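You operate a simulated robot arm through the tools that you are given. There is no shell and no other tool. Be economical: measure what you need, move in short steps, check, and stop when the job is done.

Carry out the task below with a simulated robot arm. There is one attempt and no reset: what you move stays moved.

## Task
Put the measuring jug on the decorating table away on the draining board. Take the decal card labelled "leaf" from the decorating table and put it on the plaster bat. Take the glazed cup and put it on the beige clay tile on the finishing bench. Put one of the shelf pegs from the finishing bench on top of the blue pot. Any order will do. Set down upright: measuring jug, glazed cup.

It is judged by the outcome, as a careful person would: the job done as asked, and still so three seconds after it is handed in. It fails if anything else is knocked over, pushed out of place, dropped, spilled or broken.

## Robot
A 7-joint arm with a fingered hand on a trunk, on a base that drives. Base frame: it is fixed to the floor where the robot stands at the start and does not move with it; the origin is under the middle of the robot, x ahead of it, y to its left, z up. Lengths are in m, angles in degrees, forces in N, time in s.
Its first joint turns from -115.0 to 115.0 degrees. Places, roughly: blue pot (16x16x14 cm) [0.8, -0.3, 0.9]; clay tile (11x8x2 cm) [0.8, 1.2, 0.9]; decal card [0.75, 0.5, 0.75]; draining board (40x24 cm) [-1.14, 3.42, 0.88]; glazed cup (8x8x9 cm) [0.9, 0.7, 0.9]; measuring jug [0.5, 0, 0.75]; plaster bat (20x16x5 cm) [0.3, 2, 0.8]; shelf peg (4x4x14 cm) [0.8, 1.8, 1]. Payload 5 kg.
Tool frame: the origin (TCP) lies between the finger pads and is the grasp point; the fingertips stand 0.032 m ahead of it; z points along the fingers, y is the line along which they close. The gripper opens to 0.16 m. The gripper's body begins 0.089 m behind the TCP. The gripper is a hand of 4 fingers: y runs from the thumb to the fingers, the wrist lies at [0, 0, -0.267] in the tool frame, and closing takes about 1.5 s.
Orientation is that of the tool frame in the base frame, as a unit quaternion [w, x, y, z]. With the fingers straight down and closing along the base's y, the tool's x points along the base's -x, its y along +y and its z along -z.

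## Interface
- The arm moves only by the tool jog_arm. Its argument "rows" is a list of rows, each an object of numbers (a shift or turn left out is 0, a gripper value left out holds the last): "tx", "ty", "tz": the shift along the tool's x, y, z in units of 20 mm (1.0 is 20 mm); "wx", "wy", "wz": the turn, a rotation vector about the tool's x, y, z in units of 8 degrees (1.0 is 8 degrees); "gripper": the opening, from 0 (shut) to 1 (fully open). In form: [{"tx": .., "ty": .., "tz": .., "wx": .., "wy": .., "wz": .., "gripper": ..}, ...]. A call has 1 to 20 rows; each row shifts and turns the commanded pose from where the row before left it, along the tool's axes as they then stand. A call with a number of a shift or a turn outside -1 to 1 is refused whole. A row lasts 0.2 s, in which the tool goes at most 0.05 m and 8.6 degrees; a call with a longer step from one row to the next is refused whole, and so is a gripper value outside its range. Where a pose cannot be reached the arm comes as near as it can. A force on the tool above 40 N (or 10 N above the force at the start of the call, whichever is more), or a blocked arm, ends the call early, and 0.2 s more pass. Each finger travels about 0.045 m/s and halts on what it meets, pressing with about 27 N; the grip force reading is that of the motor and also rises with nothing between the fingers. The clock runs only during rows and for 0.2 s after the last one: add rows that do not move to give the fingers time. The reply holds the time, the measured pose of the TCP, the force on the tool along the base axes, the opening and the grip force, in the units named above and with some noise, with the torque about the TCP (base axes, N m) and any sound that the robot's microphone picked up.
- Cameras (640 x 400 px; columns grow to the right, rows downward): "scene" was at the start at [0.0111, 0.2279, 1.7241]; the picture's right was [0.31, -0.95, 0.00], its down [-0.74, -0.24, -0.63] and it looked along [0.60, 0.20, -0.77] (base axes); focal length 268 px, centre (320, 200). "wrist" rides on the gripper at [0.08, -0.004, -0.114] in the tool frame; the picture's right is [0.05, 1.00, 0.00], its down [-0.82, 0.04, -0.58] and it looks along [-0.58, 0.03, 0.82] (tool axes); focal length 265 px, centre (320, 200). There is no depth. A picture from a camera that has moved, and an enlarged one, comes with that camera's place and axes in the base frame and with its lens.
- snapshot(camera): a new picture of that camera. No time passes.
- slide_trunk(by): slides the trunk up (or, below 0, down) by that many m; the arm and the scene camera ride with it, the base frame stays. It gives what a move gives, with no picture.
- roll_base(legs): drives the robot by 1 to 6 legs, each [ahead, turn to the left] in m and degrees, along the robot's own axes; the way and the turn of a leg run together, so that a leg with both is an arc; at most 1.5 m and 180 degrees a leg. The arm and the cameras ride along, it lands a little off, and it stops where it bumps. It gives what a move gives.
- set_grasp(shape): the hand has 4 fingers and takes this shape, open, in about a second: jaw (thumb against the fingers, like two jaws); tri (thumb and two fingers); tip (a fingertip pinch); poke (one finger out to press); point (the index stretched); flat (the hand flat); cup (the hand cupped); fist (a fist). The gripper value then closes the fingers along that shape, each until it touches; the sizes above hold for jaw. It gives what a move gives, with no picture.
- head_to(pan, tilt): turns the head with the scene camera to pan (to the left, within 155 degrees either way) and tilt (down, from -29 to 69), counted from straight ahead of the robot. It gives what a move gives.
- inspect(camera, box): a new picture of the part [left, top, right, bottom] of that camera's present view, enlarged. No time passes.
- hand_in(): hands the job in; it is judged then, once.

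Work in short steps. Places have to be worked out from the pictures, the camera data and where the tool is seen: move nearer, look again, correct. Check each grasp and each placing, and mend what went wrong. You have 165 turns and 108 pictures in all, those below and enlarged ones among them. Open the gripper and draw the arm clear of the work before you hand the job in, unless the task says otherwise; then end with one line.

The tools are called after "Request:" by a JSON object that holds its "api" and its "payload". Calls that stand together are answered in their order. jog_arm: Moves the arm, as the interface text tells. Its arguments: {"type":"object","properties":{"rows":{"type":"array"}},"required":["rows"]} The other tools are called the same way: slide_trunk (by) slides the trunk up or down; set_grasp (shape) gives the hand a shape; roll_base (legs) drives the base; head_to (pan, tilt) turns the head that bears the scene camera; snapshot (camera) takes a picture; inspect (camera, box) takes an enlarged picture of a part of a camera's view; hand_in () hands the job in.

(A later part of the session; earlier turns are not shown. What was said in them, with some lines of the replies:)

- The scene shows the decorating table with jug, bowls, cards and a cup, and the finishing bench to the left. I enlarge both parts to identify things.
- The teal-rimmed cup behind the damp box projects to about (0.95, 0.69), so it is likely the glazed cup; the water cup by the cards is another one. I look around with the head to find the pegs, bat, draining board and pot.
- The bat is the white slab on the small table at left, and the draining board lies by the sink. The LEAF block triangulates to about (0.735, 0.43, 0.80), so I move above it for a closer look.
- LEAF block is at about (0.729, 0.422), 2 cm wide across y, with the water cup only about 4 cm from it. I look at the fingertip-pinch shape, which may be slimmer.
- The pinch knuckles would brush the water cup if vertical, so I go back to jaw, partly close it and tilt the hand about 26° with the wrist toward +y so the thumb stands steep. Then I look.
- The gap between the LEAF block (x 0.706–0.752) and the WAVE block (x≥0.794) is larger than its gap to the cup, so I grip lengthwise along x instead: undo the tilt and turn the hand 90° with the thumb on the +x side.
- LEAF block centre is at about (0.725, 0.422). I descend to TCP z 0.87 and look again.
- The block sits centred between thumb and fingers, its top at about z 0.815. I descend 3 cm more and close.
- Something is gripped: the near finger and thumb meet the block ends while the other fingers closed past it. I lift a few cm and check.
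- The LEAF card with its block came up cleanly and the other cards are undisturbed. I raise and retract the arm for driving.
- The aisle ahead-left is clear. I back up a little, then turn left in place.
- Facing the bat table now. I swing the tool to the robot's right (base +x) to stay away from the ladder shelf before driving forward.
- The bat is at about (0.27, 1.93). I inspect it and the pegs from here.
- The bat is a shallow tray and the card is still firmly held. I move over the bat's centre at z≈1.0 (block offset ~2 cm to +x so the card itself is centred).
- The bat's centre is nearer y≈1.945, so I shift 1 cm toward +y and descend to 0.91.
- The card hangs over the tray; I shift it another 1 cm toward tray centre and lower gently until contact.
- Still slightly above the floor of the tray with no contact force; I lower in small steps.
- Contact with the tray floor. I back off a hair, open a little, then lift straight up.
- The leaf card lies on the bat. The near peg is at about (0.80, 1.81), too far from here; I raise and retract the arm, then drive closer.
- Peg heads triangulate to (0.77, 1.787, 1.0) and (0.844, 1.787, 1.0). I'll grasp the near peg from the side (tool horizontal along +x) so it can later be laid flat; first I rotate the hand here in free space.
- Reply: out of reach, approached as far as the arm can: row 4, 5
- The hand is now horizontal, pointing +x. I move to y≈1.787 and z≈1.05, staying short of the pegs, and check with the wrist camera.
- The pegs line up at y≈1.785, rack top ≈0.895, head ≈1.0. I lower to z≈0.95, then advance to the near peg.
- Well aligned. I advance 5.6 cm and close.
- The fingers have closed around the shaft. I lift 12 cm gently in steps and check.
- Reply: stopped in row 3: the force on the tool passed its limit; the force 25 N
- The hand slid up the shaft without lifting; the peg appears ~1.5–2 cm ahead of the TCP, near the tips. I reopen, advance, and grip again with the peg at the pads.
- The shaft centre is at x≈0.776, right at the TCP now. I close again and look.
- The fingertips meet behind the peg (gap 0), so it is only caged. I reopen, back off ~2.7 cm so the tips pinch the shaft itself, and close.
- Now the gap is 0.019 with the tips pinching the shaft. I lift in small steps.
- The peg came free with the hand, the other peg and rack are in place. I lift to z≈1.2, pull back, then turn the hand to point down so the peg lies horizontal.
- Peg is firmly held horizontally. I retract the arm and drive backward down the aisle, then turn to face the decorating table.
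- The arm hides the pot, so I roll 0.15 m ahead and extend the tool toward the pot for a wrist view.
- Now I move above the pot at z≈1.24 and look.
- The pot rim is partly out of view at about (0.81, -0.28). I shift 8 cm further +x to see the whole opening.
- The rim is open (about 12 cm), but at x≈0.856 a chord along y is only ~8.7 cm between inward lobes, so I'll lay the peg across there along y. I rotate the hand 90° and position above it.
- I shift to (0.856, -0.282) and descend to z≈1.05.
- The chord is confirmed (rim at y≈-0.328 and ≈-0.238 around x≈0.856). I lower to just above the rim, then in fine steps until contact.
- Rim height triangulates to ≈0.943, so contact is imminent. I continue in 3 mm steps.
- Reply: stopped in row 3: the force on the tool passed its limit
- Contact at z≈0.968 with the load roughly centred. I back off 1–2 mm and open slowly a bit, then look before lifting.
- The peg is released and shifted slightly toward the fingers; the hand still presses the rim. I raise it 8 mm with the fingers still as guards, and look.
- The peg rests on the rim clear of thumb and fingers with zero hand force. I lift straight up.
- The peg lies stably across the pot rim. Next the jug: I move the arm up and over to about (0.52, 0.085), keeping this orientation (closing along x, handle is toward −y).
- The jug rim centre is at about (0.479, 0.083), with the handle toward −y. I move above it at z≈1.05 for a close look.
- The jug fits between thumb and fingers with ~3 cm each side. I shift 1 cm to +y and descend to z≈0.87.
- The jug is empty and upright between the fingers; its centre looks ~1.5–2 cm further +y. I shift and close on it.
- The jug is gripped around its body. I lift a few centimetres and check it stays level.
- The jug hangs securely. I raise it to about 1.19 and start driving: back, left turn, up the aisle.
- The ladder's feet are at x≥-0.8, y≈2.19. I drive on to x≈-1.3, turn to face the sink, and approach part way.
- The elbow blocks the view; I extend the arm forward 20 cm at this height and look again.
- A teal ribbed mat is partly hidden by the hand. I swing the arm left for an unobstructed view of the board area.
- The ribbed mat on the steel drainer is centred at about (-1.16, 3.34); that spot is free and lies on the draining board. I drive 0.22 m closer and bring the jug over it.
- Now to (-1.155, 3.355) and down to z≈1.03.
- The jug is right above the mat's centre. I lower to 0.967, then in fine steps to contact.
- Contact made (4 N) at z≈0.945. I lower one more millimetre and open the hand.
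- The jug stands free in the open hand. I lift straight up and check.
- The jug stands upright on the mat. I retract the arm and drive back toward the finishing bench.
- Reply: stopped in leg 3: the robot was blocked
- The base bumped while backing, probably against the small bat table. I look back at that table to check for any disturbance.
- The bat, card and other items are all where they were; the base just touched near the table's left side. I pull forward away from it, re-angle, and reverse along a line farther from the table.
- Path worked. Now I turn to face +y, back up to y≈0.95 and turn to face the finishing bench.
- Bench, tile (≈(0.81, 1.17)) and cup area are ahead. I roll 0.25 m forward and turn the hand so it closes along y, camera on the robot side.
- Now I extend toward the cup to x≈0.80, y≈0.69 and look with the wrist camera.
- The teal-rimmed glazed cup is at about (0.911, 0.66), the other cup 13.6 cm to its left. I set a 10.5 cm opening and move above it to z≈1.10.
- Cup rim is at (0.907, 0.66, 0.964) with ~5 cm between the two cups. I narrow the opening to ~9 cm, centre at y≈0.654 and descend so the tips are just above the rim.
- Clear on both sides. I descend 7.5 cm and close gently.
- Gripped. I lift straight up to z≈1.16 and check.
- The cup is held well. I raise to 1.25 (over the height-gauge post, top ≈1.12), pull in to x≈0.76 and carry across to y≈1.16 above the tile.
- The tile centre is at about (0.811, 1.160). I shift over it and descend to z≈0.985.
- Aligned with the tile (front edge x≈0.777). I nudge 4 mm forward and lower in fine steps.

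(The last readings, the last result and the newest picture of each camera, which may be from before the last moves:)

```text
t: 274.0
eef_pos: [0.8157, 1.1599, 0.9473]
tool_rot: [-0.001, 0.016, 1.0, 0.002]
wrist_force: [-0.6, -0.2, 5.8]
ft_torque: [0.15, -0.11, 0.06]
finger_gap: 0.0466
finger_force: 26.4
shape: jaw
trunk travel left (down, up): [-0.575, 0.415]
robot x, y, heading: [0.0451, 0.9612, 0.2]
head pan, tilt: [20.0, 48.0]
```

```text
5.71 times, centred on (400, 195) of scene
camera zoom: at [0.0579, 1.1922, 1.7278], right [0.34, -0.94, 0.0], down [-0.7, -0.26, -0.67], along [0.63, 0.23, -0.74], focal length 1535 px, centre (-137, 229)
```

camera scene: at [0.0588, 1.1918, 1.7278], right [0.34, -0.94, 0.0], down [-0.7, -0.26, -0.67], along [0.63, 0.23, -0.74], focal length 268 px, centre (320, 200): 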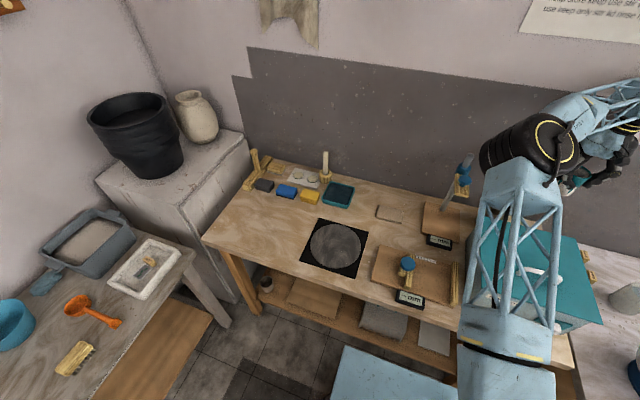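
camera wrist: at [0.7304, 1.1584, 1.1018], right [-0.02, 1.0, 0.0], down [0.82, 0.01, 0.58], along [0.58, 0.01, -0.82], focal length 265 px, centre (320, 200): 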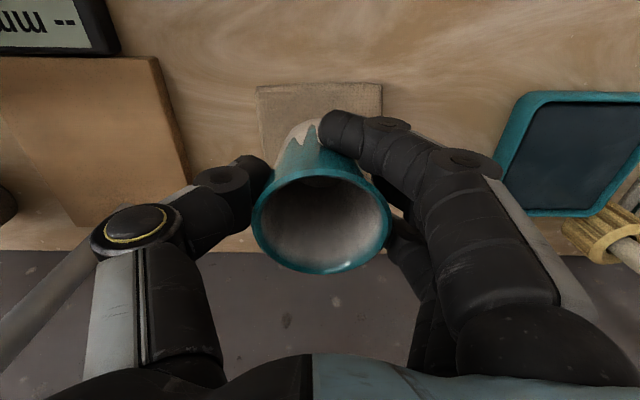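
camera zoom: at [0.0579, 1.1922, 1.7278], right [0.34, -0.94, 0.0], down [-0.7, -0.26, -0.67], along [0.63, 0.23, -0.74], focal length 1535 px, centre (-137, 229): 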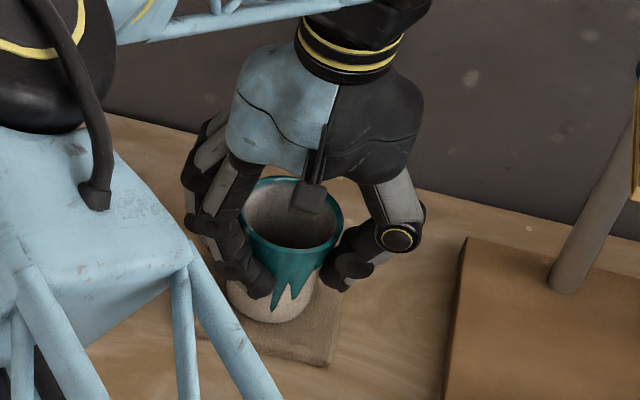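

Contact with the tile made. I open to clear the cup and lift straight up.

Request:
{"api": "jog_arm", "payload": {"rows": [{"gripper": 0.4}, {"gripper": 0.5}, {"gripper": 0.6}, {"gripper": 0.7}, {}, {}, {"tz": -0.3}, {"tz": -0.5}, {"tz": -1}, {"tz": -1}, {"tz": -1}, {"tz": -1}, {"tz": -1}, {"tz": -1}, {"tz": -1}, {"tz": -1}, {"tz": -1}, {"tz": -1}, {"tz": -1}, {}]}}

Request:
{"api": "snapshot", "payload": {"camera": "wrist"}}

Request:
{"api": "inspect", "payload": {"camera": "scene", "box": [340, 150, 480, 260]}}

```text
t: 278.2
eef_pos: [0.8146, 1.1596, 1.1826]
tool_rot: [-0.001, 0.018, 1.0, 0.001]
wrist_force: [0.4, -0.1, 0.2]
ft_torque: [-0.01, 0.03, 0.01]
finger_gap: 0.1117
finger_force: 0.1
shape: jaw
trunk travel left (down, up): [-0.575, 0.415]
robot x, y, heading: [0.0486, 0.9637, 0.3]
head pan, tilt: [20.0, 48.0]
```

```text
13 pictures are left
camera wrist: at [0.7341, 1.1576, 1.2962], right [-0.02, 1.0, 0.0], down [0.82, 0.01, 0.58], along [0.58, 0.01, -0.82], focal length 265 px, centre (320, 200)
```

wrist: 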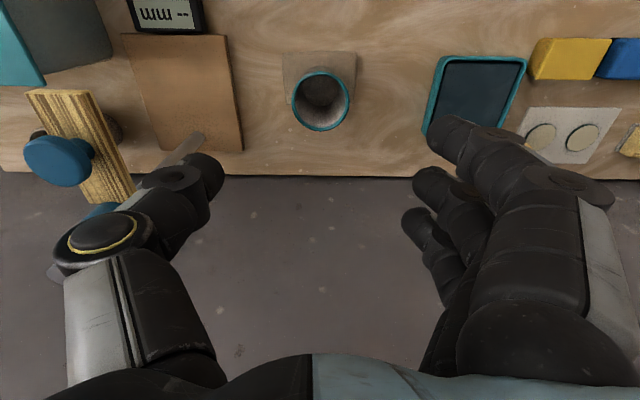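

```text
3.64 times, centred on (410, 205) of scene
camera zoom: at [0.0585, 1.1925, 1.7277], right [0.34, -0.94, 0.0], down [-0.7, -0.26, -0.67], along [0.63, 0.23, -0.74], focal length 976 px, centre (-7, 182)
```

zoom: 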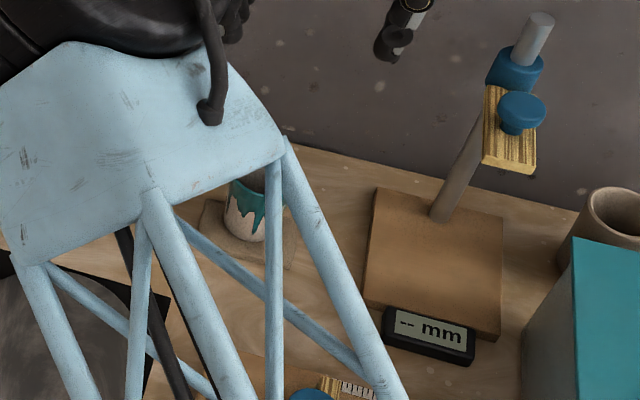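

The cup stands upright on the tile. I retract the arm and make a final check of the peg on the pot and the card on the bat.

Request:
{"api": "jog_arm", "payload": {"rows": [{"tx": 1}, {"tx": 1}, {"tx": 1}, {"tx": 1}, {"tx": 1}, {"tx": 1}, {"tx": 1}, {"tx": 1}, {"tx": 1}, {"tx": 1}, {"tx": 1}, {}]}}

Request:
{"api": "head_to", "payload": {"pan": 60, "tilt": 45}}

Request:
{"api": "snapshot", "payload": {"camera": "scene"}}

Request:
{"api": "head_to", "payload": {"pan": -55, "tilt": 38}}

Request:
{"api": "snapshot", "payload": {"camera": "scene"}}

```text
t: 280.8
eef_pos: [0.5966, 1.1672, 1.1822]
tool_rot: [-0.001, 0.017, 1.0, 0.002]
wrist_force: [-0.7, 0.0, 0.3]
ft_torque: [0.0, 0.0, -0.02]
finger_gap: 0.1115
finger_force: 0.0
shape: jaw
trunk travel left (down, up): [-0.575, 0.415]
robot x, y, heading: [0.0428, 0.9589, 0.1]
head pan, tilt: [20.0, 48.0]
```

```text
t: 281.9
eef_pos: [0.596, 1.1658, 1.1811]
tool_rot: [0.0, 0.016, 1.0, 0.001]
wrist_force: [-0.6, -0.5, 0.3]
ft_torque: [0.03, 0.01, -0.02]
finger_gap: 0.1116
finger_force: 0.0
shape: jaw
trunk travel left (down, up): [-0.575, 0.415]
robot x, y, heading: [0.0461, 0.9592, 0.3]
head pan, tilt: [60.0, 45.0]
```

```text
11 pictures are left
camera scene: at [0.0249, 1.2358, 1.7319], right [0.87, -0.5, 0.0], down [-0.35, -0.61, -0.71], along [0.35, 0.61, -0.71], focal length 268 px, centre (320, 200)
```

scene: 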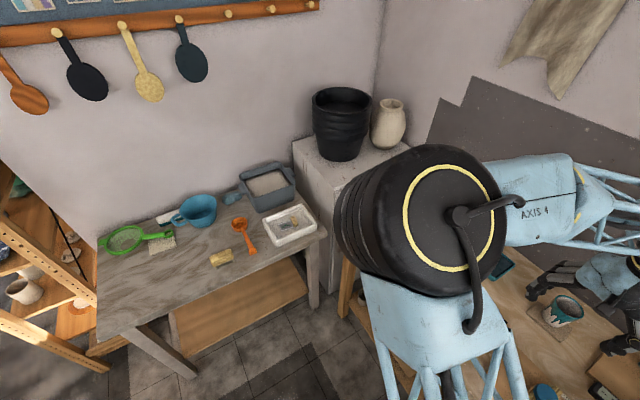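

```text
t: 283.8
eef_pos: [0.5972, 1.1647, 1.1824]
tool_rot: [0.0, 0.016, 1.0, 0.001]
wrist_force: [0.6, 0.2, -0.8]
ft_torque: [0.03, -0.01, -0.02]
finger_gap: 0.1113
finger_force: 0.0
shape: jaw
trunk travel left (down, up): [-0.575, 0.415]
robot x, y, heading: [0.0473, 0.9601, -0.0]
head pan, tilt: [-55.0, 38.0]
```

```text
10 pictures are left
camera scene: at [0.0341, 1.0947, 1.7422], right [-0.82, -0.58, 0.0], down [-0.35, 0.5, -0.79], along [0.45, -0.64, -0.62], focal length 268 px, centre (320, 200)
```

scene: 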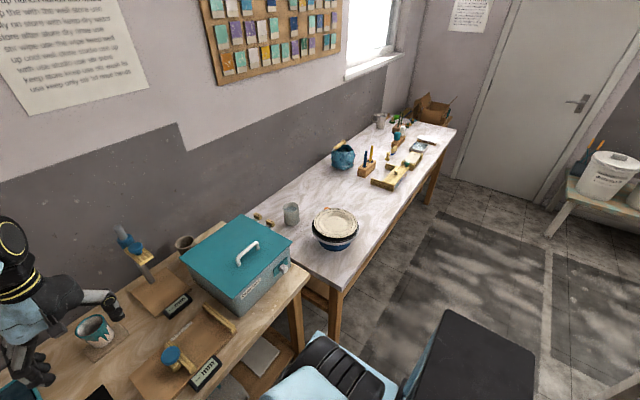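

Request:
{"api": "inspect", "payload": {"camera": "scene", "box": [300, 120, 400, 200]}}

```text
5.00 times, centred on (350, 160) of scene
camera zoom: at [0.0341, 1.0947, 1.7422], right [-0.82, -0.58, 0.0], down [-0.35, 0.5, -0.79], along [0.45, -0.64, -0.62], focal length 1343 px, centre (170, 400)
```

zoom: 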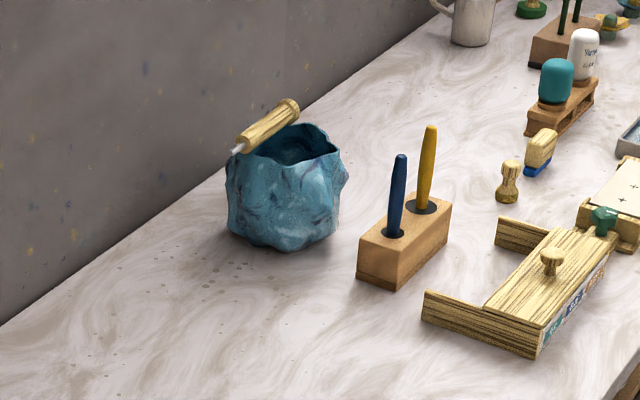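

The peg rests across the pot rim, the card is on the bat, the cup on the tile and the jug on the drainer. The gripper is open and clear, so I hand in.

Request:
{"api": "hand_in", "payload": {}}

```text
The job is handed in.
```

All four items are placed and the job is handed in: the jug upright on the draining board, the leaf card on the plaster bat, the glazed cup upright on the clay tile, and one shelf peg lying across the rim of the open blue pot. While driving back, the base bumped something near the bat table; nothing there had moved when I checked.
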